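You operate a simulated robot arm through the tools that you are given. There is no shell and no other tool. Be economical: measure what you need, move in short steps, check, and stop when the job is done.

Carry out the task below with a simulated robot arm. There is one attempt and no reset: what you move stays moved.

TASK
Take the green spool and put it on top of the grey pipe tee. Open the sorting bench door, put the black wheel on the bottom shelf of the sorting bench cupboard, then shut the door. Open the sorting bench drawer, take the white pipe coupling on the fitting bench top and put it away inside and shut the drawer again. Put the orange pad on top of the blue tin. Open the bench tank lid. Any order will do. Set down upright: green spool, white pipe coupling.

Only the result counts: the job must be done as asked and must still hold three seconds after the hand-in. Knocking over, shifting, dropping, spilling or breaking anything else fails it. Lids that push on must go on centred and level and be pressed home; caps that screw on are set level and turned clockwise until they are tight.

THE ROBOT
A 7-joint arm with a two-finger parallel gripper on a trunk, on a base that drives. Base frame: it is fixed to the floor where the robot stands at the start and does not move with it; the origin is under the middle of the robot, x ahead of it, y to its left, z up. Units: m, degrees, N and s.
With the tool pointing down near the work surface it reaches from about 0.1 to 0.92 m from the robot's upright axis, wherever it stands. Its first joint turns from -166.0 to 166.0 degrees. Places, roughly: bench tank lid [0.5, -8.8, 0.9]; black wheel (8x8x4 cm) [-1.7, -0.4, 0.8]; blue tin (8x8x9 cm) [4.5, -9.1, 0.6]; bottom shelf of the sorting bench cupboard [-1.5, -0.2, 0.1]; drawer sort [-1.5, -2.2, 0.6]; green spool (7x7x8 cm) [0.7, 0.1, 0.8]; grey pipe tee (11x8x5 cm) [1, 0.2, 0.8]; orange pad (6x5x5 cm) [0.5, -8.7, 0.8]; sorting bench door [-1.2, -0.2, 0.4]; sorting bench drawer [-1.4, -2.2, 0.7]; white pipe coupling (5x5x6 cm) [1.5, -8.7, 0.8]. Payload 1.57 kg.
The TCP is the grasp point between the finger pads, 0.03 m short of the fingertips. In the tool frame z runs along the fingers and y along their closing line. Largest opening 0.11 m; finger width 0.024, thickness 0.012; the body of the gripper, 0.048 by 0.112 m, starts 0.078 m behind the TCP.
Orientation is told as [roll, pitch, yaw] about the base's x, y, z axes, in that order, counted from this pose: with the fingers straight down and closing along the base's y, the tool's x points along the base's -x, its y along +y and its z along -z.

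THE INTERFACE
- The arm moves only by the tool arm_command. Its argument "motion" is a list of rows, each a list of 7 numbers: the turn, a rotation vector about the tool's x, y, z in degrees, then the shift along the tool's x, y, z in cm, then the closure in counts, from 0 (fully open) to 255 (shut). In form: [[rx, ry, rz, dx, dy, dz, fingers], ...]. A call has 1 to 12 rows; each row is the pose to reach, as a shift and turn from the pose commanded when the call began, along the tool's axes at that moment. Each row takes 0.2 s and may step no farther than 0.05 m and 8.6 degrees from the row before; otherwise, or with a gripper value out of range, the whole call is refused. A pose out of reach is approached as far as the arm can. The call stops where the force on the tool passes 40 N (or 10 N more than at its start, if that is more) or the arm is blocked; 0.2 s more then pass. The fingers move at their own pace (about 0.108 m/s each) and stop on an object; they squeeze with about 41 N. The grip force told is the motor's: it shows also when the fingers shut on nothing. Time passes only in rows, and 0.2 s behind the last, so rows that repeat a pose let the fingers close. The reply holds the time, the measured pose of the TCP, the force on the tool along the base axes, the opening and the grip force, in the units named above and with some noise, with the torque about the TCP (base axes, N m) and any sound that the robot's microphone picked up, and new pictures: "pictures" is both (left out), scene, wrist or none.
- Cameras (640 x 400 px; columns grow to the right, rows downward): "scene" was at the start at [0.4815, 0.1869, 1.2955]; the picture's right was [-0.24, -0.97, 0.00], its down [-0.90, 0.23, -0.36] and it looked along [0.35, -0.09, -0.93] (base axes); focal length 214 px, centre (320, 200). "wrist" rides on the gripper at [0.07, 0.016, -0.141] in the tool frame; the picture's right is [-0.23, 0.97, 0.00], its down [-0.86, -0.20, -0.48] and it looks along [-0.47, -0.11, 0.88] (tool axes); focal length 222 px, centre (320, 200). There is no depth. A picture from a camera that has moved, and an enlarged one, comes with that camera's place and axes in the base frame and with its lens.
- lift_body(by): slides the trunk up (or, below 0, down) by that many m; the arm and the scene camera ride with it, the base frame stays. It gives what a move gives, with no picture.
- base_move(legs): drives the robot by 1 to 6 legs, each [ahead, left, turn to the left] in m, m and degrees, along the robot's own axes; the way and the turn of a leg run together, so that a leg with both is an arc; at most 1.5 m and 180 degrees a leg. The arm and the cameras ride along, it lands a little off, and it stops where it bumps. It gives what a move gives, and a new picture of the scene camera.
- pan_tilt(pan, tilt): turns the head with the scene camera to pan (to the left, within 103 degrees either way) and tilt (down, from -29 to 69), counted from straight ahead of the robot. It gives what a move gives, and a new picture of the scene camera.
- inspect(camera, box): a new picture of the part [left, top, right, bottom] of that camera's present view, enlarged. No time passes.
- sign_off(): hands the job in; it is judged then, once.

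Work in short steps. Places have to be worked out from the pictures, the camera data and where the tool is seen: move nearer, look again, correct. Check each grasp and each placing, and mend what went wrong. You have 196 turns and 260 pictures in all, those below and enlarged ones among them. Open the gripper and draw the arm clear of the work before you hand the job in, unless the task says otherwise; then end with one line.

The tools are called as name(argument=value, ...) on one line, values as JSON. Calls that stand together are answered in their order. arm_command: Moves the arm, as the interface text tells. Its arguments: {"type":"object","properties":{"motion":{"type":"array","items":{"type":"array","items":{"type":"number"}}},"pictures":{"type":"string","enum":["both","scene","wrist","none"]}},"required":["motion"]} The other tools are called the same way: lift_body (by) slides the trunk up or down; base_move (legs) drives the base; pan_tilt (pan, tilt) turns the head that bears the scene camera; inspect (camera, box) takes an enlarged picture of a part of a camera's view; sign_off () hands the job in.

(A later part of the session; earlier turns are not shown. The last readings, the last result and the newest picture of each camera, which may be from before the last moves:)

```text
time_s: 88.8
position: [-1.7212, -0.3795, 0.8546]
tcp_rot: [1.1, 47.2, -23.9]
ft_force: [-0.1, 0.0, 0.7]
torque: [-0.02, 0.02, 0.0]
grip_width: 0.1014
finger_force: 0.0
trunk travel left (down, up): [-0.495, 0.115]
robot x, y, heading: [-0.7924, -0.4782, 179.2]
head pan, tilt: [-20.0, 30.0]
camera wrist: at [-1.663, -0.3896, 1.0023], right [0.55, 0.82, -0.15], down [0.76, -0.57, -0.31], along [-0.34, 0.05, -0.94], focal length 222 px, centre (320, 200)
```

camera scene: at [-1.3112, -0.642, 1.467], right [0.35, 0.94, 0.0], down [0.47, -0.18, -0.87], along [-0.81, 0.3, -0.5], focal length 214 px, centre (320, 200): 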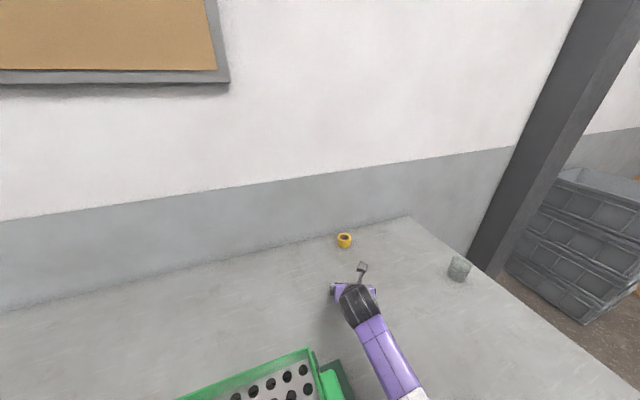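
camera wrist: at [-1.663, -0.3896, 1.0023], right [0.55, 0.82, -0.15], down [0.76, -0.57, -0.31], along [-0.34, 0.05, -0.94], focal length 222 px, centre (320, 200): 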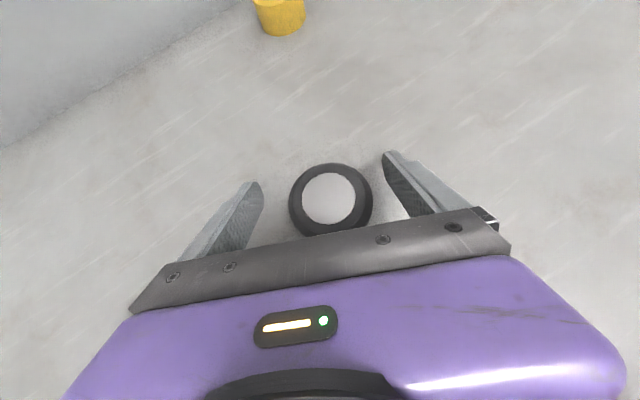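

The wheel is centred now. I lower the trunk 2.2 cm and close.

lift_body(by=-0.022)

arm_command(motion=[[0, 0, 0, 0, 0, 0, 100], [0, 0, 0, 0, 0, 0, 180], [0, 0, 0, 0, 0, 0, 255], [0, 0, 0, 0, 0, 0, 255]], pictures="wrist")

```text
time_s: 89.4
position: [-1.72, -0.3788, 0.8329]
tcp_rot: [1.1, 47.3, -24.1]
ft_force: [0.3, -0.2, -0.4]
torque: [0.01, -0.01, -0.02]
grip_width: 0.1012
finger_force: 0.0
trunk travel left (down, up): [-0.473, 0.137]
robot x, y, heading: [-0.8001, -0.4777, 179.7]
head pan, tilt: [-20.0, 30.0]
```

```text
time_s: 90.4
position: [-1.7206, -0.3793, 0.8333]
tcp_rot: [1.2, 47.2, -24.1]
ft_force: [1.7, 2.9, 0.8]
torque: [0.0, 0.0, -0.03]
grip_width: 0.0706
finger_force: 41.2
trunk travel left (down, up): [-0.473, 0.137]
robot x, y, heading: [-0.799, -0.4772, 179.7]
head pan, tilt: [-20.0, 30.0]
camera wrist: at [-1.663, -0.3893, 0.9805], right [0.55, 0.82, -0.15], down [0.76, -0.57, -0.31], along [-0.34, 0.05, -0.94], focal length 222 px, centre (320, 200)
```

wrist: 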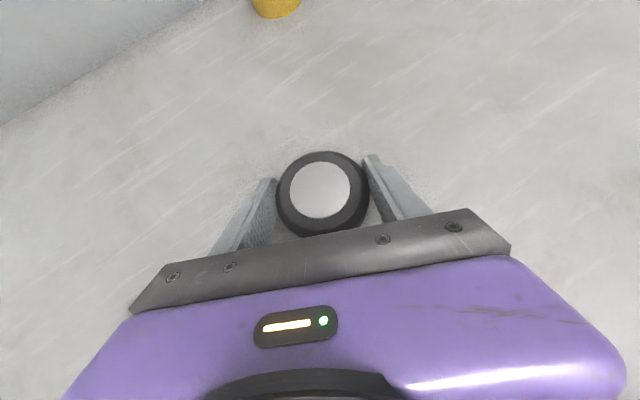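

The wheel is gripped (71 mm). I lift it with the trunk, then back away from the bench.

lift_body(by=0.13)

base_move(legs=[[-0.4, 0, 0], [-0.35, 0.05, 0]])

```text
time_s: 92.0
position: [-1.72, -0.3785, 0.9635]
tcp_rot: [1.1, 47.2, -24.0]
ft_force: [0.1, 1.5, -1.1]
torque: [0.01, -0.03, -0.01]
grip_width: 0.0706
finger_force: 41.4
trunk travel left (down, up): [-0.603, 0.007]
robot x, y, heading: [-0.7974, -0.4798, 179.3]
head pan, tilt: [-20.0, 30.0]
```

```text
time_s: 96.4
position: [-0.9736, -0.439, 0.9629]
tcp_rot: [1.0, 47.3, -23.4]
ft_force: [0.4, -0.1, -1.2]
torque: [0.0, 0.0, 0.01]
grip_width: 0.0705
finger_force: 40.7
trunk travel left (down, up): [-0.603, 0.007]
robot x, y, heading: [-0.0518, -0.5258, -180.0]
head pan, tilt: [-20.0, 30.0]
camera scene: at [-0.5632, -0.6971, 1.5749], right [0.34, 0.94, 0.0], down [0.47, -0.17, -0.87], along [-0.81, 0.29, -0.5], focal length 214 px, centre (320, 200)
```

scene: 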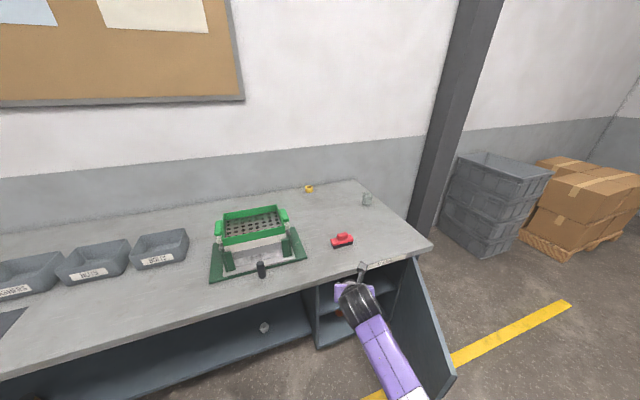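

Bench items are untouched. The orange-red item on the bottom shelf is at about (-1.34, -0.29), so I'll set the wheel to its right at about (-1.31, -0.12). I lower the trunk fully.

lift_body(by=-0.4)

lift_body(by=-0.19)

pan_tilt(pan=-25, tilt=40)

```text
time_s: 100.2
position: [-0.9748, -0.4396, 0.5634]
tcp_rot: [1.1, 47.2, -23.5]
ft_force: [-0.3, 0.9, -1.9]
torque: [0.0, 0.0, 0.01]
grip_width: 0.0708
finger_force: 40.9
trunk travel left (down, up): [-0.203, 0.407]
robot x, y, heading: [-0.0509, -0.5257, -179.9]
head pan, tilt: [-20.0, 30.0]
```

```text
time_s: 102.3
position: [-0.9747, -0.438, 0.3739]
tcp_rot: [1.1, 47.2, -23.4]
ft_force: [-0.4, -0.7, -1.6]
torque: [-0.01, 0.01, 0.0]
grip_width: 0.0705
finger_force: 40.8
trunk travel left (down, up): [-0.013, 0.597]
robot x, y, heading: [-0.048, -0.5284, -180.3]
head pan, tilt: [-20.0, 30.0]
```

```text
time_s: 103.0
position: [-0.9726, -0.4379, 0.3731]
tcp_rot: [1.1, 47.1, -23.4]
ft_force: [-0.1, -0.4, -2.2]
torque: [0.0, 0.0, 0.02]
grip_width: 0.0704
finger_force: 40.7
trunk travel left (down, up): [-0.013, 0.597]
robot x, y, heading: [-0.0503, -0.528, -179.7]
head pan, tilt: [-25.0, 40.0]
camera scene: at [-0.5551, -0.6921, 0.9696], right [0.42, 0.91, 0.0], down [0.58, -0.27, -0.77], along [-0.7, 0.32, -0.64], focal length 214 px, centre (320, 200)
```

scene: 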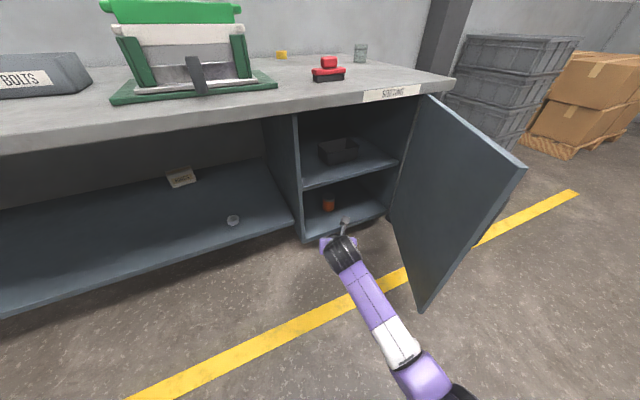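

Zooming in on the cupboard gives me the shelf height and the item's position.

inspect(camera="scene", box=[280, 100, 440, 260])

```text
2.50 times, centred on (360, 180) of scene
camera zoom: at [-0.5551, -0.6921, 0.9696], right [0.42, 0.91, 0.0], down [0.58, -0.27, -0.77], along [-0.7, 0.32, -0.64], focal length 536 px, centre (220, 250)
```

zoom: 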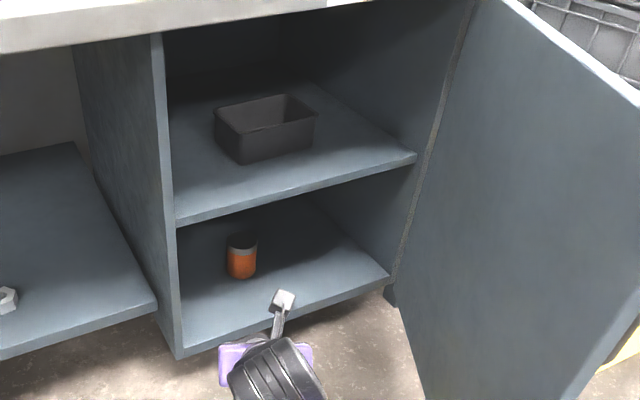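

The bottom shelf surface is about z 0.165 with its front at x -1.2, and the orange can sits at (-1.33, -0.28). I drive ahead 15 cm and lower the hand 10 cm.

base_move(legs=[[0.13, 0, 0]])

arm_command(motion=[[0, 0, 0, -2.5, 0, 2.3, 255], [0, 0, 0, -5, 0, 4.5, 255], [0, 0, 0, -7.4, 0, 6.8, 255], [0, 0, 0, -7.4, 0, 6.8, 255]])

```text
time_s: 104.3
position: [-1.1009, -0.4397, 0.3729]
tcp_rot: [1.1, 47.3, -23.4]
ft_force: [-0.6, 0.1, -1.7]
torque: [-0.03, 0.0, 0.0]
grip_width: 0.0702
finger_force: 40.8
trunk travel left (down, up): [-0.013, 0.597]
robot x, y, heading: [-0.1816, -0.5268, -179.6]
head pan, tilt: [-25.0, 40.0]
camera scene: at [-0.681, -0.6926, 0.9696], right [0.42, 0.91, 0.0], down [0.58, -0.27, -0.77], along [-0.7, 0.32, -0.64], focal length 214 px, centre (320, 200)
```

scene: 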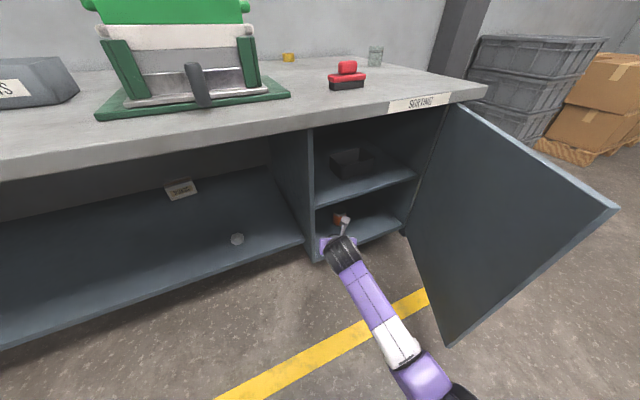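

```text
time_s: 105.3
position: [-1.0999, -0.4404, 0.2721]
tcp_rot: [1.2, 47.2, -23.4]
ft_force: [-0.4, 0.2, -1.3]
torque: [0.04, 0.01, 0.0]
grip_width: 0.0705
finger_force: 41.2
trunk travel left (down, up): [-0.013, 0.597]
robot x, y, heading: [-0.1781, -0.529, -179.9]
head pan, tilt: [-25.0, 40.0]
camera scene: at [-0.681, -0.6925, 0.9696], right [0.42, 0.91, 0.0], down [0.58, -0.27, -0.77], along [-0.7, 0.32, -0.64], focal length 214 px, centre (320, 200)
camera wrist: at [-1.0426, -0.4498, 0.4188], right [0.54, 0.83, -0.15], down [0.77, -0.56, -0.3], along [-0.34, 0.05, -0.94], focal length 222 px, centre (320, 200)
```

scene: 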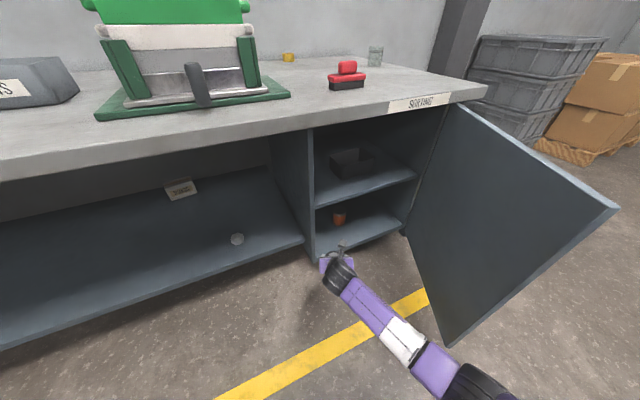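
wrist: 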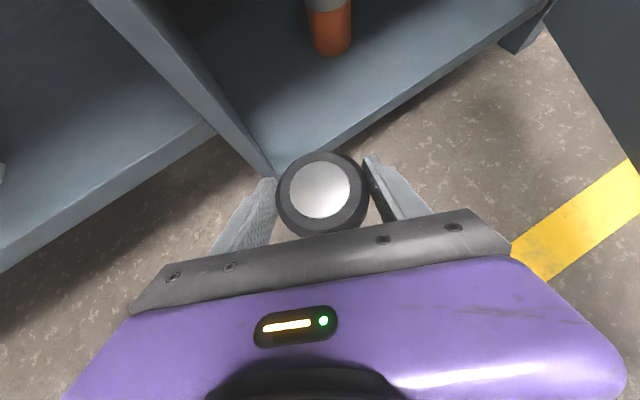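

The wrist camera shows the wheel just in front of the bottom shelf. I swing the arm 18° to the right about the robot's axis to line up with the free right half.

arm_command(motion=[[-2.2, 0, 2.05, 0.91, 4.63, 1.12, 255], [-4.4, -0.1, 4.1, 1.66, 9.33, 2.04, 255], [-6.6, -0.16, 6.15, 2.24, 14.08, 2.79, 255], [-8.8, -0.2, 8.2, 2.64, 18.87, 3.36, 255], [-11, -0.27, 10.25, 2.88, 23.7, 3.73, 255], [-13.2, -0.32, 12.3, 2.95, 28.54, 3.93, 255], [-13.2, -0.32, 12.3, 2.95, 28.54, 3.93, 255]])

```text
time_s: 106.9
position: [-1.03, -0.204, 0.2736]
tcp_rot: [1.5, 47.3, -41.5]
ft_force: [0.5, -0.1, -1.7]
torque: [-0.02, -0.01, -0.03]
grip_width: 0.0707
finger_force: 41.5
out of reach, approached as far as the arm can: row 4, 5, 6, 7
trunk travel left (down, up): [-0.013, 0.597]
robot x, y, heading: [-0.1756, -0.5239, -179.8]
head pan, tilt: [-25.0, 40.0]
camera scene: at [-0.681, -0.6925, 0.9696], right [0.42, 0.91, 0.0], down [0.58, -0.27, -0.77], along [-0.7, 0.32, -0.64], focal length 214 px, centre (320, 200)
camera wrist: at [-0.9786, -0.232, 0.4217], right [0.77, 0.62, -0.15], down [0.56, -0.77, -0.31], along [-0.31, 0.15, -0.94], focal length 222 px, centre (320, 200)
```

scene: 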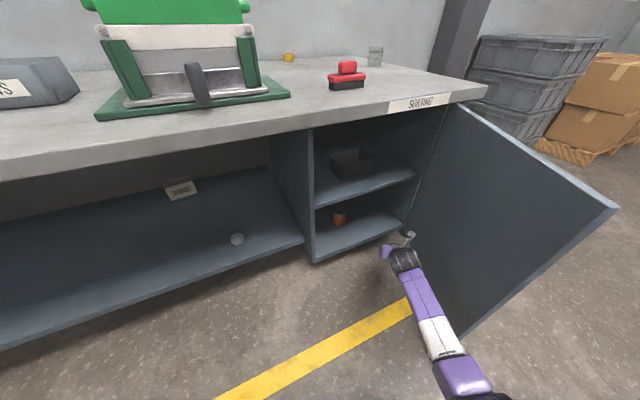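
wrist: 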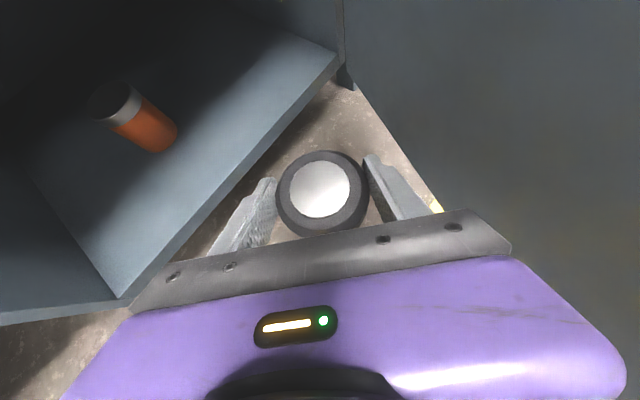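

The wheel lines up with the free part of the shelf. I lower 4.5 cm so the hand passes under the middle shelf, then drive in with a slight right turn.

arm_command(motion=[[0, 0, 0, -1.7, 0, 1.5, 255], [0, 0, 0, -3.3, 0, 3.05, 255], [0, 0, 0, -3.3, 0, 3.05, 255]], pictures="none")

base_move(legs=[[0.15, 0, 0], [0.08, 0, -2]])

arm_command(motion=[[0, 0, 0, 0, 0, 0, 255]], pictures="wrist")

```text
time_s: 107.7
position: [-1.0323, -0.202, 0.2312]
tcp_rot: [1.1, 47.2, -41.5]
ft_force: [0.2, 1.1, -2.4]
torque: [-0.02, 0.01, 0.01]
grip_width: 0.0704
finger_force: 40.2
trunk travel left (down, up): [-0.013, 0.597]
robot x, y, heading: [-0.1768, -0.529, -179.5]
head pan, tilt: [-25.0, 40.0]
```

```text
time_s: 109.7
position: [-1.2504, -0.173, 0.2315]
tcp_rot: [1.0, 47.1, -43.5]
ft_force: [-0.5, 0.7, -2.1]
torque: [0.01, 0.01, 0.02]
grip_width: 0.0705
finger_force: 40.8
trunk travel left (down, up): [-0.013, 0.597]
robot x, y, heading: [-0.4052, -0.5273, 178.4]
head pan, tilt: [-25.0, 40.0]
camera scene: at [-0.9162, -0.6747, 0.9696], right [0.45, 0.89, 0.0], down [0.57, -0.29, -0.77], along [-0.68, 0.35, -0.64], focal length 214 px, centre (320, 200)
```

scene: 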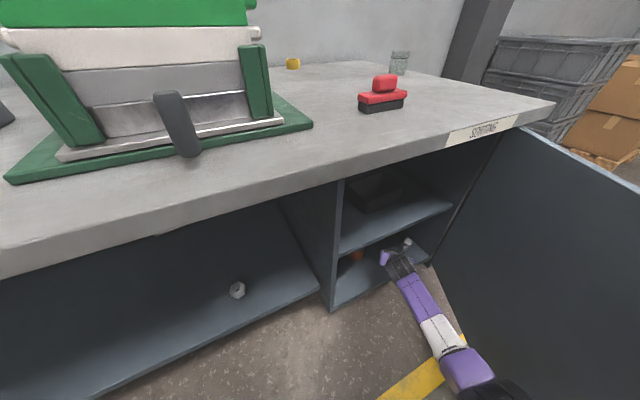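

```text
time_s: 110.1
position: [-1.2499, -0.1732, 0.2319]
tcp_rot: [1.0, 47.0, -43.4]
ft_force: [0.1, -0.2, -1.1]
torque: [0.0, 0.04, 0.01]
grip_width: 0.0706
finger_force: 41.4
trunk travel left (down, up): [-0.013, 0.597]
robot x, y, heading: [-0.4124, -0.5219, 178.1]
head pan, tilt: [-25.0, 40.0]
camera wrist: at [-1.1998, -0.202, 0.3785], right [0.79, 0.59, -0.15], down [0.53, -0.79, -0.3], along [-0.3, 0.16, -0.94], focal length 222 px, centre (320, 200)
```

wrist: 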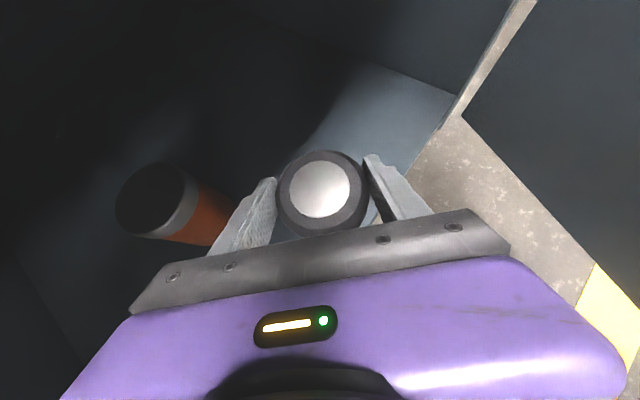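

The wheel is inside, but I want it a bit deeper and farther from the can. I move 2.5 cm in and 3.5 cm right.

arm_command(motion=[[0, 0, 0, 1.5, 0.4, 1.5, 255], [0, 0, 0, 2.9, 0.8, 3.1, 255], [0, 0, 0, 2.9, 0.8, 3.1, 255]], pictures="wrist")

```text
time_s: 110.9
position: [-1.2765, -0.1374, 0.2304]
tcp_rot: [1.4, 47.3, -43.3]
ft_force: [-0.4, -0.2, -2.2]
torque: [-0.02, -0.02, -0.03]
grip_width: 0.0706
finger_force: 41.1
trunk travel left (down, up): [-0.013, 0.597]
robot x, y, heading: [-0.4068, -0.5266, 178.1]
head pan, tilt: [-25.0, 40.0]
camera wrist: at [-1.2262, -0.1667, 0.3781], right [0.79, 0.59, -0.15], down [0.53, -0.79, -0.31], along [-0.3, 0.16, -0.94], focal length 222 px, centre (320, 200)
```

wrist: 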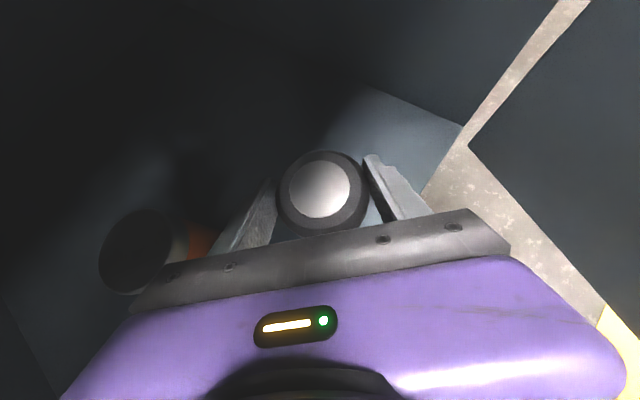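

Clear of the can. I lower onto the shelf in small steps.

arm_command(motion=[[0, 0, 0, -0.74, 0, 0.68, 255], [0, 0, 0, -1.3, 0, 1.2, 255], [0, 0, 0, -1.65, 0, 1.5, 255], [0, 0, 0, -1.65, 0, 1.5, 255]], pictures="none")

```text
time_s: 111.9
position: [-1.2758, -0.136, 0.208]
tcp_rot: [1.1, 47.1, -43.4]
ft_force: [0.6, 0.5, -1.7]
torque: [0.01, 0.0, 0.0]
grip_width: 0.0708
finger_force: 41.1
trunk travel left (down, up): [-0.013, 0.597]
robot x, y, heading: [-0.4078, -0.5267, 178.5]
head pan, tilt: [-25.0, 40.0]
```

No contact yet at 0.208, so I continue down slowly.

arm_command(motion=[[0, 0, 0, -0.35, 0, 0.35, 255], [0, 0, 0, -0.7, 0, 0.68, 255], [0, 0, 0, -1.1, 0, 1.0, 255], [0, 0, 0, -1.1, 0, 1.0, 255]], pictures="none")

```text
time_s: 112.9
position: [-1.2743, -0.1369, 0.1939]
tcp_rot: [1.2, 47.1, -43.3]
ft_force: [0.3, -0.2, -1.2]
torque: [0.02, -0.01, -0.02]
grip_width: 0.0706
finger_force: 41.2
trunk travel left (down, up): [-0.013, 0.597]
robot x, y, heading: [-0.4071, -0.5275, 178.3]
head pan, tilt: [-25.0, 40.0]
```

arm_command(motion=[[0, 0, 0, -0.35, 0, 0.35, 255], [0, 0, 0, -0.7, 0, 0.68, 255], [0, 0, 0, -1.1, 0, 1.0, 255], [0, 0, 0, -1.1, 0, 1.0, 255]], pictures="wrist")

```text
time_s: 113.9
position: [-1.2732, -0.1368, 0.1788]
tcp_rot: [1.1, 47.1, -43.4]
ft_force: [0.2, -0.3, -0.9]
torque: [0.03, 0.03, -0.03]
grip_width: 0.0705
finger_force: 41.1
trunk travel left (down, up): [-0.013, 0.597]
robot x, y, heading: [-0.4053, -0.5243, 178.0]
head pan, tilt: [-25.0, 40.0]
camera wrist: at [-1.2242, -0.1659, 0.3264], right [0.79, 0.59, -0.15], down [0.53, -0.79, -0.3], along [-0.3, 0.16, -0.94], focal length 222 px, centre (320, 200)
```

wrist: 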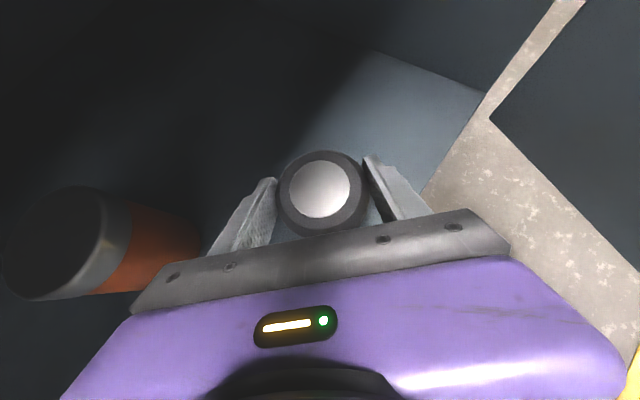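

The shelf is lower than estimated, and its front edge is at x about -1.214. I go 2.5 cm deeper and continue down.

arm_command(motion=[[0, 0, 0, 1.0, -0.5, 1.0, 255], [0, 0, 0, 1.7, -1.0, 1.8, 255], [0, 0, 0, 1.3, -1.0, 2.2, 255], [0, 0, 0, 0.9, -1.0, 2.55, 255], [0, 0, 0, 0.5, -1.0, 2.9, 255], [0, 0, 0, 0.2, -1.0, 3.2, 255], [0, 0, 0, 0.2, -1.0, 3.2, 255]], pictures="none")

```text
time_s: 115.5
position: [-1.2951, -0.1321, 0.1687]
tcp_rot: [1.2, 47.1, -43.5]
ft_force: [-0.8, 0.0, -0.8]
torque: [0.0, -0.01, -0.01]
grip_width: 0.0703
finger_force: 41.1
out of reach, approached as far as the arm can: row 4, 5, 6, 7
trunk travel left (down, up): [-0.013, 0.597]
robot x, y, heading: [-0.4077, -0.5258, 178.1]
head pan, tilt: [-25.0, 40.0]
```

The arm is at its limit, so I use the last 1.2 cm of trunk travel.

lift_body(by=-0.012)

arm_command(motion=[[0, 0, 0, 0, 0, 0, 255]], pictures="both")

inspect(camera="scene", box=[320, 180, 460, 310])

```text
time_s: 116.0
position: [-1.2962, -0.1307, 0.1622]
tcp_rot: [0.9, 47.3, -43.5]
ft_force: [12.0, -6.7, 16.7]
torque: [-0.36, 0.16, 0.29]
grip_width: 0.0706
finger_force: 40.5
trunk travel left (down, up): [-0.003, 0.607]
robot x, y, heading: [-0.4086, -0.5263, 178.2]
head pan, tilt: [-25.0, 40.0]
stopped: the force on the tool passed its limit at 59 N (the readings are from after the stop); the commanded pose is now the measured one
```

```text
time_s: 116.4
position: [-1.2971, -0.1297, 0.1625]
tcp_rot: [1.0, 47.4, -43.6]
ft_force: [10.7, -5.5, 17.5]
torque: [-0.22, 0.25, 0.16]
grip_width: 0.0704
finger_force: 40.9
trunk travel left (down, up): [-0.003, 0.607]
robot x, y, heading: [-0.4084, -0.5277, 178.1]
head pan, tilt: [-25.0, 40.0]
camera scene: at [-0.9156, -0.675, 0.9596], right [0.45, 0.89, 0.0], down [0.57, -0.29, -0.77], along [-0.68, 0.35, -0.64], focal length 214 px, centre (320, 200)
camera wrist: at [-1.2469, -0.1601, 0.3098], right [0.79, 0.59, -0.16], down [0.53, -0.79, -0.31], along [-0.31, 0.16, -0.94], focal length 222 px, centre (320, 200)
```

scene: 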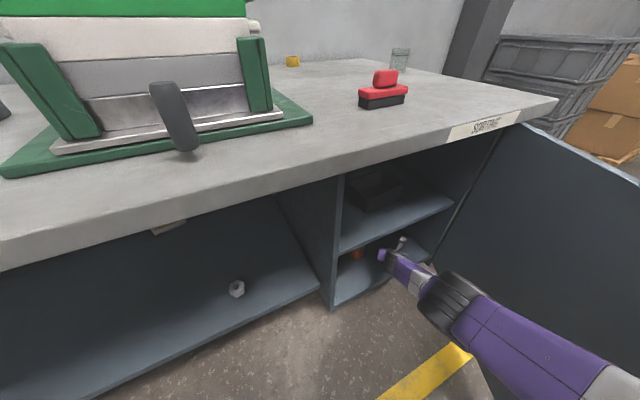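
wrist: 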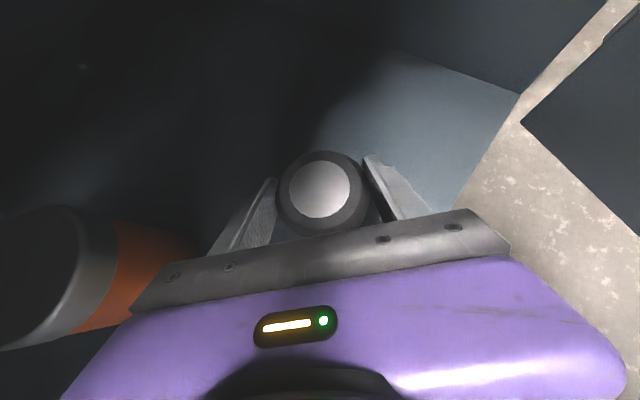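

```text
3.08 times, centred on (390, 245) of scene
camera zoom: at [-0.9156, -0.675, 0.9596], right [0.45, 0.89, 0.0], down [0.57, -0.29, -0.77], along [-0.68, 0.35, -0.64], focal length 660 px, centre (105, 62)
```

zoom: 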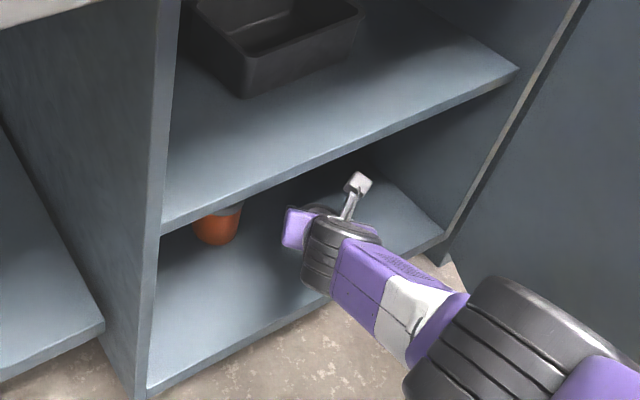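

Contact is confirmed (about 17 N upward), so the wheel is on the bottom shelf at z about 0.125. I open the gripper.

arm_command(motion=[[0, 0, 0, 0, 0, 0, 120], [0, 0, 0, 0, 0, 0, 40], [0, 0, 0, 0, 0, 0, 40], [0, 0, 0, 0, 0, 0, 40]], pictures="wrist")

```text
time_s: 117.4
position: [-1.2969, -0.1298, 0.1616]
tcp_rot: [1.0, 47.2, -43.5]
ft_force: [-0.3, -0.5, -0.1]
torque: [0.0, -0.03, -0.02]
grip_width: 0.0926
finger_force: 0.1
trunk travel left (down, up): [-0.003, 0.607]
robot x, y, heading: [-0.4054, -0.5273, 178.0]
head pan, tilt: [-25.0, 40.0]
camera wrist: at [-1.2468, -0.1603, 0.3087], right [0.79, 0.59, -0.16], down [0.53, -0.79, -0.31], along [-0.3, 0.16, -0.94], focal length 222 px, centre (320, 200)
```

wrist: 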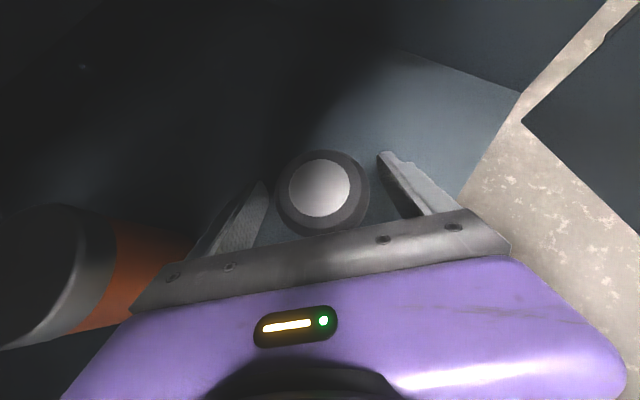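

The wheel rests flat on release. I back the hand out along its own axis, then reverse the base.

arm_command(motion=[[0, 0, 0, 0, 0, -3, 40], [0, 0, 0, 0, 0, -6, 40], [0, 0, 0, 0, 0, -6, 40]], pictures="none")

base_move(legs=[[-0.35, 0, 0]])

inspect(camera="scene", box=[270, 120, 470, 280])

```text
time_s: 118.2
position: [-1.2998, -0.1431, 0.1594]
tcp_rot: [1.0, 47.3, -43.5]
ft_force: [0.3, -0.2, -0.4]
torque: [0.02, 0.01, 0.0]
grip_width: 0.0928
finger_force: 0.0
out of reach, approached as far as the arm can: row 1, 2, 3
trunk travel left (down, up): [-0.003, 0.607]
robot x, y, heading: [-0.4077, -0.5263, 178.3]
head pan, tilt: [-25.0, 40.0]
```

```text
time_s: 120.5
position: [-0.9455, -0.1461, 0.1605]
tcp_rot: [0.9, 47.2, -44.2]
ft_force: [-0.2, 0.9, 0.5]
torque: [-0.01, 0.01, 0.01]
grip_width: 0.0927
finger_force: 0.1
trunk travel left (down, up): [-0.003, 0.607]
robot x, y, heading: [-0.0626, -0.5415, 177.5]
head pan, tilt: [-25.0, 40.0]
camera scene: at [-0.5689, -0.6819, 0.9593], right [0.46, 0.89, 0.0], down [0.57, -0.3, -0.77], along [-0.68, 0.35, -0.64], focal length 214 px, centre (320, 200)
```

scene: 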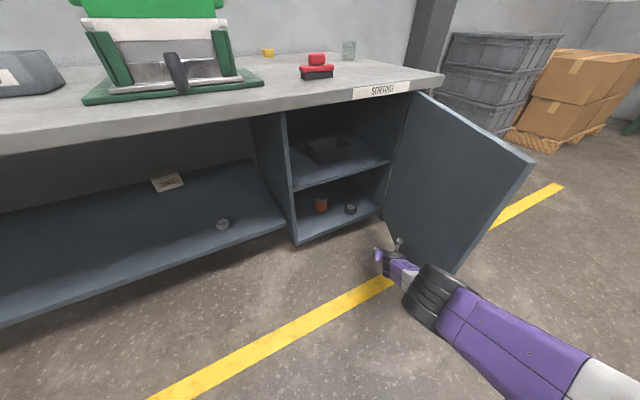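

```text
2.50 times, centred on (370, 200) of scene
camera zoom: at [-0.5689, -0.6819, 0.9593], right [0.46, 0.89, 0.0], down [0.57, -0.3, -0.77], along [-0.68, 0.35, -0.64], focal length 536 px, centre (195, 200)
```

zoom: 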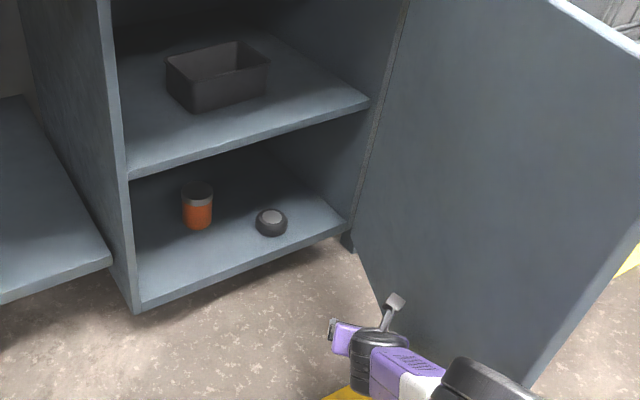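

The wheel lies flat on the bottom shelf beside the can. To close the door, I must push its outer face from the +y side. First I raise the trunk and turn left to bring the hand clear of the door.

lift_body(by=0.36)

base_move(legs=[[0, 0, 40]])

arm_command(motion=[[0, 7, 0, -1, 0, -3, 255], [0, 14, 0, -2, 0, -6, 255], [0, 21, 0, -3, 0, -9, 255], [0, 28, 0, -4, 0, -12, 255], [0, 35, 0, -5, 0, -15, 255], [0, 42, 0, -6, 0, -18, 255], [0, 47, 0, -7, 0, -20, 255], [0, 47, 0, -7, 0, -20, 255]], pictures="scene")

```text
time_s: 124.0
position: [-0.9446, -0.1471, 0.5196]
tcp_rot: [1.0, 47.3, -44.2]
ft_force: [0.5, -0.4, 0.0]
torque: [0.03, -0.01, -0.05]
grip_width: 0.0927
finger_force: 0.0
trunk travel left (down, up): [-0.363, 0.247]
robot x, y, heading: [-0.0575, -0.5406, 177.9]
head pan, tilt: [-25.0, 40.0]
```

```text
time_s: 126.2
position: [-0.991, -0.8082, 0.5193]
tcp_rot: [1.0, 47.3, -4.2]
ft_force: [0.5, 0.4, 0.1]
torque: [0.01, 0.01, -0.02]
grip_width: 0.0924
finger_force: 0.0
trunk travel left (down, up): [-0.363, 0.247]
robot x, y, heading: [-0.058, -0.5413, -142.7]
head pan, tilt: [-25.0, 40.0]
camera scene: at [-0.3583, -0.9764, 1.3193], right [-0.22, 0.98, 0.0], down [0.63, 0.14, -0.77], along [-0.75, -0.17, -0.64], focal length 214 px, centre (320, 200)
```

scene: 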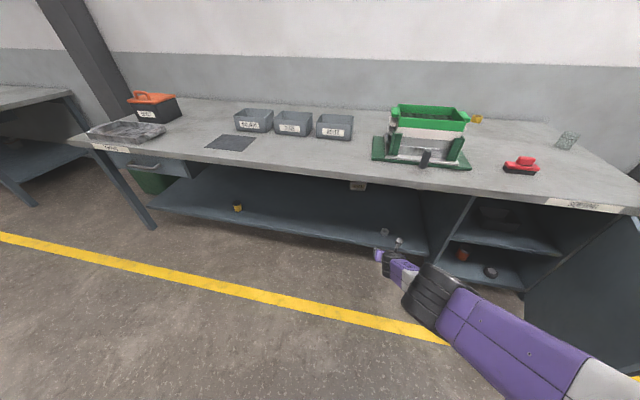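

```text
time_s: 128.0
position: [-0.8039, -0.8223, 0.543]
tcp_rot: [171.6, 85.4, 166.6]
ft_force: [-1.7, 0.8, -0.2]
torque: [0.03, -0.03, -0.02]
grip_width: 0.0
finger_force: 21.3
out of reach, approached as far as the arm can: row 1, 2, 3, 4, 5, 6, 7, 8
trunk travel left (down, up): [-0.363, 0.247]
robot x, y, heading: [-0.0588, -0.5398, -142.3]
head pan, tilt: [-25.0, 40.0]
camera scene: at [-0.3583, -0.9764, 1.3193], right [-0.22, 0.98, 0.0], down [0.63, 0.14, -0.77], along [-0.75, -0.17, -0.64], focal length 214 px, centre (320, 200)
```

scene: 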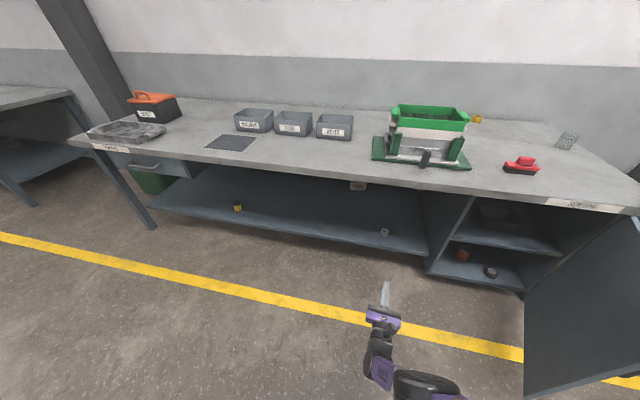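

The hand is horizontal again, and I can see the drawer at the far left end. To pass the door, I raise the hand above the door top, then drive to the door's outer side.

lift_body(by=0.24)

arm_command(motion=[[0, 0, 0, 4, 0, 0, 255], [0, 0, 0, 8, 0, 0, 255], [0, 0, 0, 12, 0, 0, 255], [0, 0, 0, 15, 0, 0, 255], [0, 0, 0, 15, 0, 0, 255]], pictures="none")

base_move(legs=[[0, 0, -38], [0, -0.45, 0], [0, -0.35, 0]])

```text
time_s: 130.5
position: [-0.8045, -0.8231, 0.7825]
tcp_rot: [171.2, 85.4, 166.3]
ft_force: [-1.0, -0.2, -0.5]
torque: [-0.03, 0.01, 0.02]
grip_width: 0.0
finger_force: 21.1
trunk travel left (down, up): [-0.603, 0.007]
robot x, y, heading: [-0.0576, -0.5389, -142.4]
head pan, tilt: [-25.0, 40.0]
```

```text
time_s: 131.7
position: [-0.8355, -0.8335, 0.7982]
tcp_rot: [172.7, 85.3, 167.8]
ft_force: [0.3, -1.0, 0.2]
torque: [0.01, -0.02, -0.01]
grip_width: 0.0
finger_force: 21.5
out of reach, approached as far as the arm can: row 1, 2, 3, 4, 5
trunk travel left (down, up): [-0.603, 0.007]
robot x, y, heading: [-0.0566, -0.5396, -142.4]
head pan, tilt: [-25.0, 40.0]
```

```text
time_s: 136.9
position: [-0.8649, 0.1919, 0.7967]
tcp_rot: [174.7, 85.1, 134.5]
ft_force: [-0.5, 0.1, -0.7]
torque: [0.0, 0.0, -0.03]
grip_width: 0.0
finger_force: 20.8
trunk travel left (down, up): [-0.603, 0.007]
robot x, y, heading: [-0.0651, -0.0237, -178.9]
head pan, tilt: [-25.0, 40.0]
stopped in leg 3: the force on the tool passed its limit at 123 N (the readings are from after the stop); the commanded pose is now the measured one
camera scene: at [-0.5642, -0.1966, 1.5591], right [0.4, 0.91, 0.0], down [0.59, -0.26, -0.77], along [-0.7, 0.31, -0.64], focal length 214 px, centre (320, 200)
```

scene: 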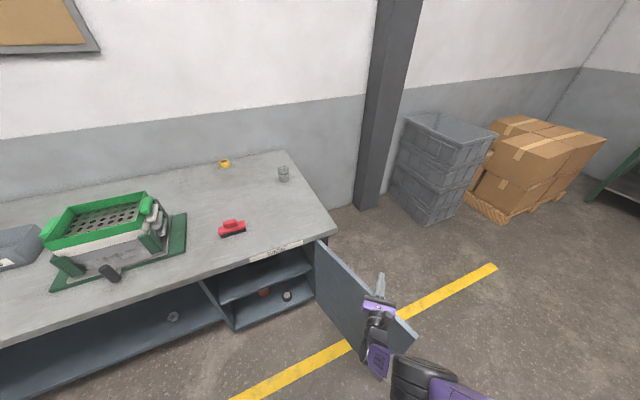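

The lower wrist pressed the door outward during that drive. I back off 6 cm right away, and look at the door's state.

base_move(legs=[[0, 0.1, 0]])

inspect(camera="scene", box=[200, 200, 480, 400])

```text
time_s: 138.1
position: [-0.8622, 0.0879, 0.7981]
tcp_rot: [174.5, 85.3, 134.2]
ft_force: [-0.4, -0.4, 0.0]
torque: [0.04, 0.02, -0.03]
grip_width: 0.0001
finger_force: 21.5
trunk travel left (down, up): [-0.603, 0.007]
robot x, y, heading: [-0.0632, -0.1256, -178.8]
head pan, tilt: [-25.0, 40.0]
camera scene: at [-0.5621, -0.2995, 1.5593], right [0.4, 0.92, 0.0], down [0.59, -0.26, -0.77], along [-0.7, 0.31, -0.64], focal length 214 px, centre (320, 200)
```

scene: 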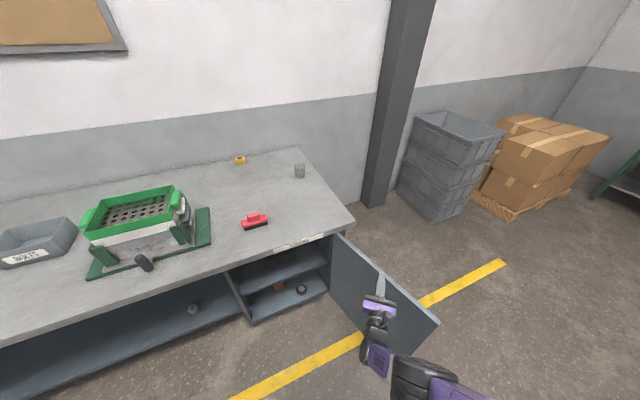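

```text
2.00 times, centred on (340, 300) of scene
camera zoom: at [-0.5621, -0.2995, 1.5593], right [0.4, 0.92, 0.0], down [0.59, -0.26, -0.77], along [-0.7, 0.31, -0.64], focal length 429 px, centre (280, 0)
```

zoom: 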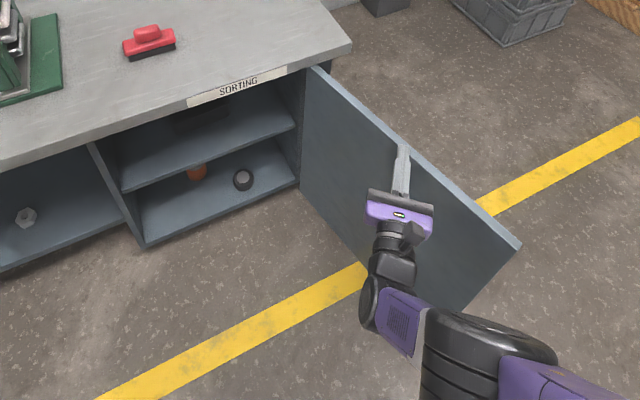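

The door is fine, now at about 106° with its edge near (-0.67, 0.23). I'll hook it over the top with the hand pointing down, so I rotate the hand downward while raising it.

arm_command(motion=[[0, -7, 0, 2, 0, 0, 255], [0, -14, 0, 4, 0, 0, 255], [0, -21, 0, 6, 0, 0, 255], [0, -28, 0, 8, 0, 0, 255], [0, -35, 0, 10, 0, 0, 255], [0, -42, 0, 12, 0, 0, 255], [0, -49, 0, 14, 0, 0, 255], [0, -56, 0, 16, 0, 0, 255], [0, -63, 0, 18, 0, 0, 255], [0, -70, 0, 20, 0, 0, 255], [0, -77, 0, 22, 0, 0, 255], [0, -84, 0, 24, 0, 0, 255]])

```text
time_s: 138.9
position: [-0.8906, 0.0939, 0.7327]
tcp_rot: [3.7, 74.5, -36.3]
ft_force: [1.3, -5.8, 0.5]
torque: [0.03, -0.05, 0.08]
grip_width: 0.0
finger_force: 20.9
out of reach, approached as far as the arm can: row 1, 2, 3, 4
trunk travel left (down, up): [-0.603, 0.007]
robot x, y, heading: [-0.0607, -0.1251, -178.7]
head pan, tilt: [-25.0, 40.0]
stopped in row 4: the force on the tool passed its limit at 122 N (the readings are from after the stop); the commanded pose is now the measured one
camera scene: at [-0.5604, -0.3014, 1.5593], right [0.4, 0.92, 0.0], down [0.59, -0.26, -0.77], along [-0.7, 0.31, -0.64], focal length 214 px, centre (320, 200)
camera wrist: at [-0.7904, 0.0305, 0.8362], right [0.67, 0.71, -0.2], down [0.41, -0.59, -0.7], along [-0.62, 0.39, -0.69], focal length 222 px, centre (320, 200)
```

scene: 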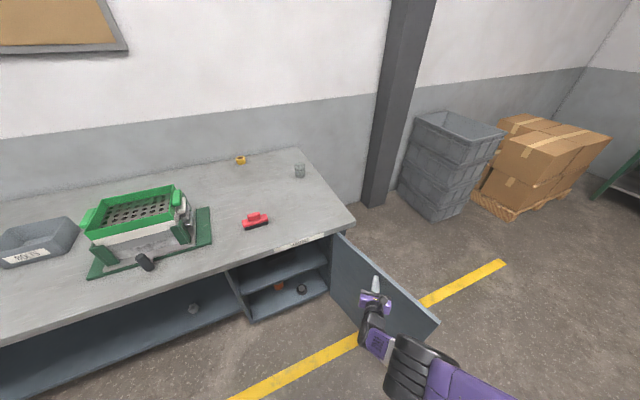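
wrist: 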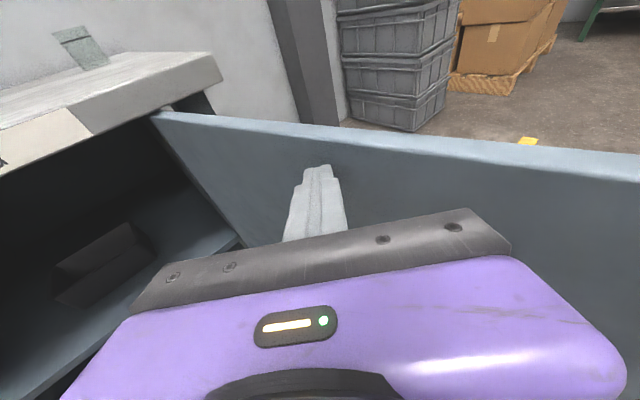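

The arm is in a low configuration that can't hook over the top. I'll go round instead: back off, turn left so the arm trails, reverse past the door edge to +y, and turn back.

base_move(legs=[[0, 0.2, 0]])

lift_body(by=-0.2)

base_move(legs=[[0, 0, 90]])

```text
time_s: 140.5
position: [-0.8849, -0.1055, 0.7309]
tcp_rot: [3.8, 74.6, -36.2]
ft_force: [0.0, 0.2, 0.1]
torque: [0.01, 0.02, -0.01]
grip_width: 0.0
finger_force: 20.9
trunk travel left (down, up): [-0.603, 0.007]
robot x, y, heading: [-0.0558, -0.3272, -178.9]
head pan, tilt: [-25.0, 40.0]
camera scene: at [-0.5569, -0.5025, 1.5593], right [0.4, 0.92, 0.0], down [0.59, -0.26, -0.77], along [-0.7, 0.31, -0.64], focal length 214 px, centre (320, 200)
```

scene: 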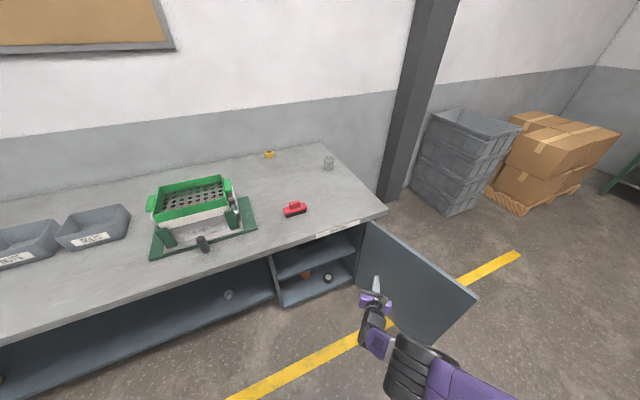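

```text
time_s: 142.7
position: [-0.8852, -0.1054, 0.5307]
tcp_rot: [3.8, 74.6, -36.3]
ft_force: [0.1, -0.3, -0.5]
torque: [-0.02, 0.0, -0.03]
grip_width: 0.0
finger_force: 21.6
trunk travel left (down, up): [-0.403, 0.207]
robot x, y, heading: [-0.0572, -0.3299, -178.8]
head pan, tilt: [-25.0, 40.0]
```

```text
time_s: 147.0
position: [-0.2687, -1.1587, 0.531]
tcp_rot: [3.7, 74.6, 54.5]
ft_force: [0.3, -0.5, -0.5]
torque: [0.0, -0.01, 0.0]
grip_width: 0.0002
finger_force: 20.9
trunk travel left (down, up): [-0.403, 0.207]
robot x, y, heading: [-0.0565, -0.3288, -88.1]
head pan, tilt: [-25.0, 40.0]
camera scene: at [0.1254, -0.8257, 1.3593], right [-0.92, 0.39, 0.0], down [0.25, 0.59, -0.77], along [-0.3, -0.71, -0.64], focal length 214 px, centre (320, 200)
```

scene: 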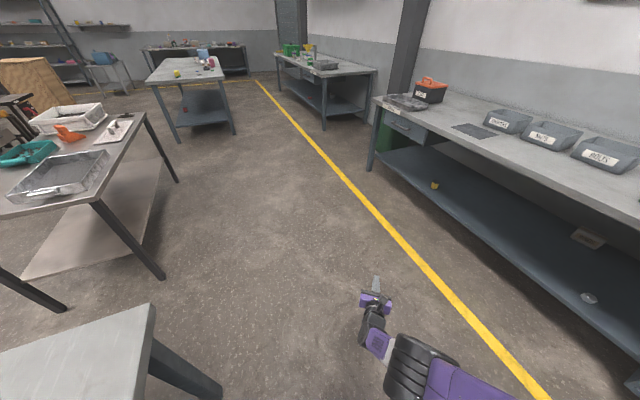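

The corridor is clear. I reverse 1.45 m past the door, then turn right 90°.

base_move(legs=[[-1.45, 0, 0], [0, 0, -92]])

```text
time_s: 158.0
position: [-0.9196, 1.3623, 0.5322]
tcp_rot: [3.8, 74.6, -39.8]
ft_force: [-0.3, 0.3, -0.4]
torque: [0.01, -0.02, -0.02]
grip_width: 0.0
finger_force: 21.0
trunk travel left (down, up): [-0.403, 0.207]
robot x, y, heading: [-0.1079, 1.0904, 178.0]
head pan, tilt: [-25.0, 40.0]
camera scene: at [-0.6155, 0.9466, 1.3593], right [0.46, 0.89, 0.0], down [0.57, -0.29, -0.77], along [-0.68, 0.35, -0.64], focal length 214 px, centre (320, 200)
```

scene: 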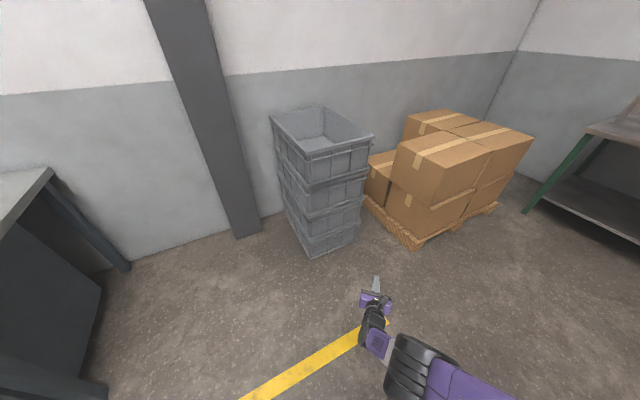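

I'm on the outer side now. I straighten the hand to point ahead, and pan left to see the door.

arm_command(motion=[[7, 0, 0, 0, -3, 0, 255], [14, 0, 0, 0, -6, 0, 255], [21, 0, 0, 0, -9, 0, 255], [28, 0, 0, 0, -12, 0, 255], [35, 0, 0, 0, -15, 0, 255], [42, 0, 0, 0, -18, 0, 255], [42, 0, 0, 0, -18, 0, 255]], pictures="none")

pan_tilt(pan=30, tilt=40)

```text
time_s: 159.6
position: [-0.9956, 1.241, 0.5655]
tcp_rot: [-32.2, 74.5, -39.6]
ft_force: [-0.6, -0.6, -1.2]
torque: [0.02, 0.02, -0.01]
grip_width: 0.0
finger_force: 21.0
out of reach, approached as far as the arm can: row 3, 4, 5, 6, 7
trunk travel left (down, up): [-0.403, 0.207]
robot x, y, heading: [-0.1052, 1.0887, 178.1]
head pan, tilt: [-25.0, 40.0]
```

```text
time_s: 160.8
position: [-0.9951, 1.2414, 0.5656]
tcp_rot: [-32.3, 74.6, -39.6]
ft_force: [-0.3, 0.1, 0.5]
torque: [0.0, -0.03, 0.03]
grip_width: 0.0
finger_force: 21.4
trunk travel left (down, up): [-0.403, 0.207]
robot x, y, heading: [-0.1043, 1.0931, 177.4]
head pan, tilt: [30.0, 40.0]
camera scene: at [-0.6151, 0.8682, 1.3593], right [-0.47, 0.89, 0.0], down [0.57, 0.3, -0.77], along [-0.68, -0.36, -0.64], focal length 214 px, centre (320, 200)
```

scene: 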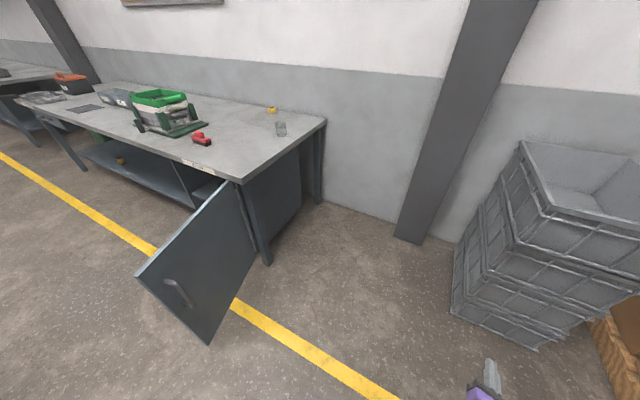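

The door's outer face is at y about 0.1, with its edge near (-0.67, 0.16). I turn left 35° so the fist leads, then drive toward -y to meet the door.

base_move(legs=[[0, 0, 36], [0.285, 0.41, 0]])

```text
time_s: 165.5
position: [-0.9116, 0.187, 0.5642]
tcp_rot: [-32.2, 74.5, -3.6]
ft_force: [-0.2, -0.6, -0.3]
torque: [-0.02, -0.02, 0.01]
grip_width: 0.0
finger_force: 21.5
trunk travel left (down, up): [-0.403, 0.207]
robot x, y, heading: [-0.104, 0.59, -146.3]
head pan, tilt: [30.0, 40.0]
camera scene: at [-0.3841, 0.1084, 1.3593], right [-0.9, 0.44, 0.0], down [0.28, 0.58, -0.77], along [-0.34, -0.69, -0.64], focal length 214 px, centre (320, 200)
```

scene: 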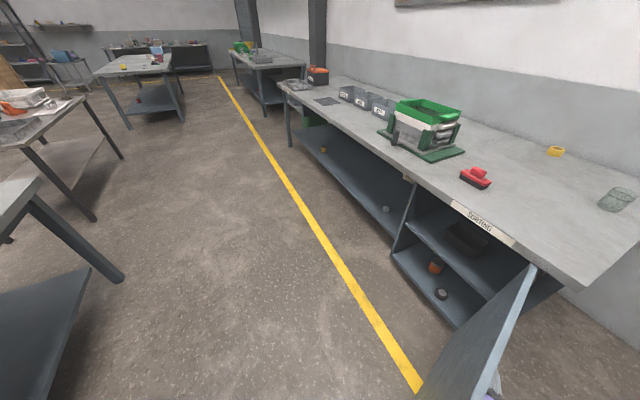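

The fist is about 9 cm from the door. I re-aim the head and push with a 0.3 m drive toward -y.

base_move(legs=[[0.167, 0.249, 0]])

pan_tilt(pan=0, tilt=50)

```text
time_s: 167.6
position: [-0.9059, -0.1225, 0.565]
tcp_rot: [-32.2, 74.5, -3.3]
ft_force: [0.2, 0.6, -0.8]
torque: [-0.05, -0.01, 0.04]
grip_width: 0.0
finger_force: 21.6
trunk travel left (down, up): [-0.403, 0.207]
robot x, y, heading: [-0.0988, 0.2799, -146.0]
head pan, tilt: [30.0, 40.0]
camera scene: at [-0.3793, -0.1993, 1.3593], right [-0.9, 0.44, 0.0], down [0.28, 0.58, -0.77], along [-0.34, -0.69, -0.64], focal length 214 px, centre (320, 200)
```

scene: 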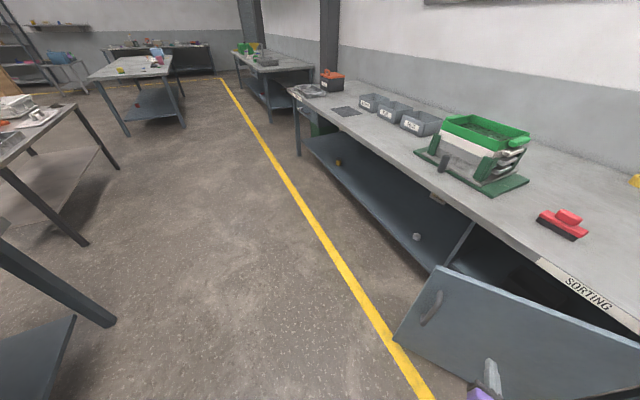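

```text
time_s: 168.5
position: [-0.9074, -0.1227, 0.5653]
tcp_rot: [-32.2, 74.5, -3.3]
ft_force: [0.1, -0.4, 0.6]
torque: [-0.02, 0.01, 0.03]
grip_width: 0.0
finger_force: 21.0
trunk travel left (down, up): [-0.403, 0.207]
robot x, y, heading: [-0.1013, 0.2799, -146.0]
head pan, tilt: [0.0, 50.0]
camera scene: at [-0.4059, -0.166, 1.3451], right [-0.56, 0.83, 0.0], down [0.63, 0.43, -0.64], along [-0.53, -0.36, -0.77], focal length 214 px, centre (320, 200)
```

scene: 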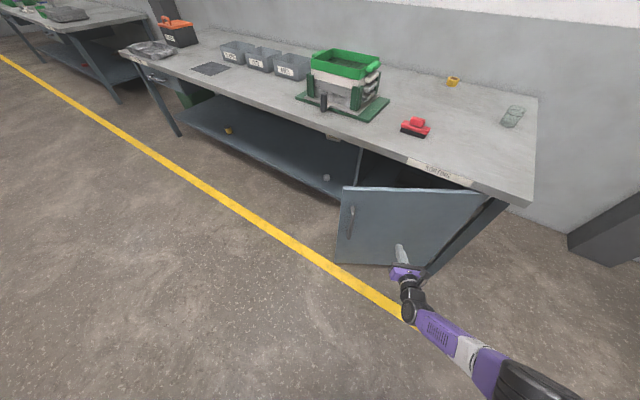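

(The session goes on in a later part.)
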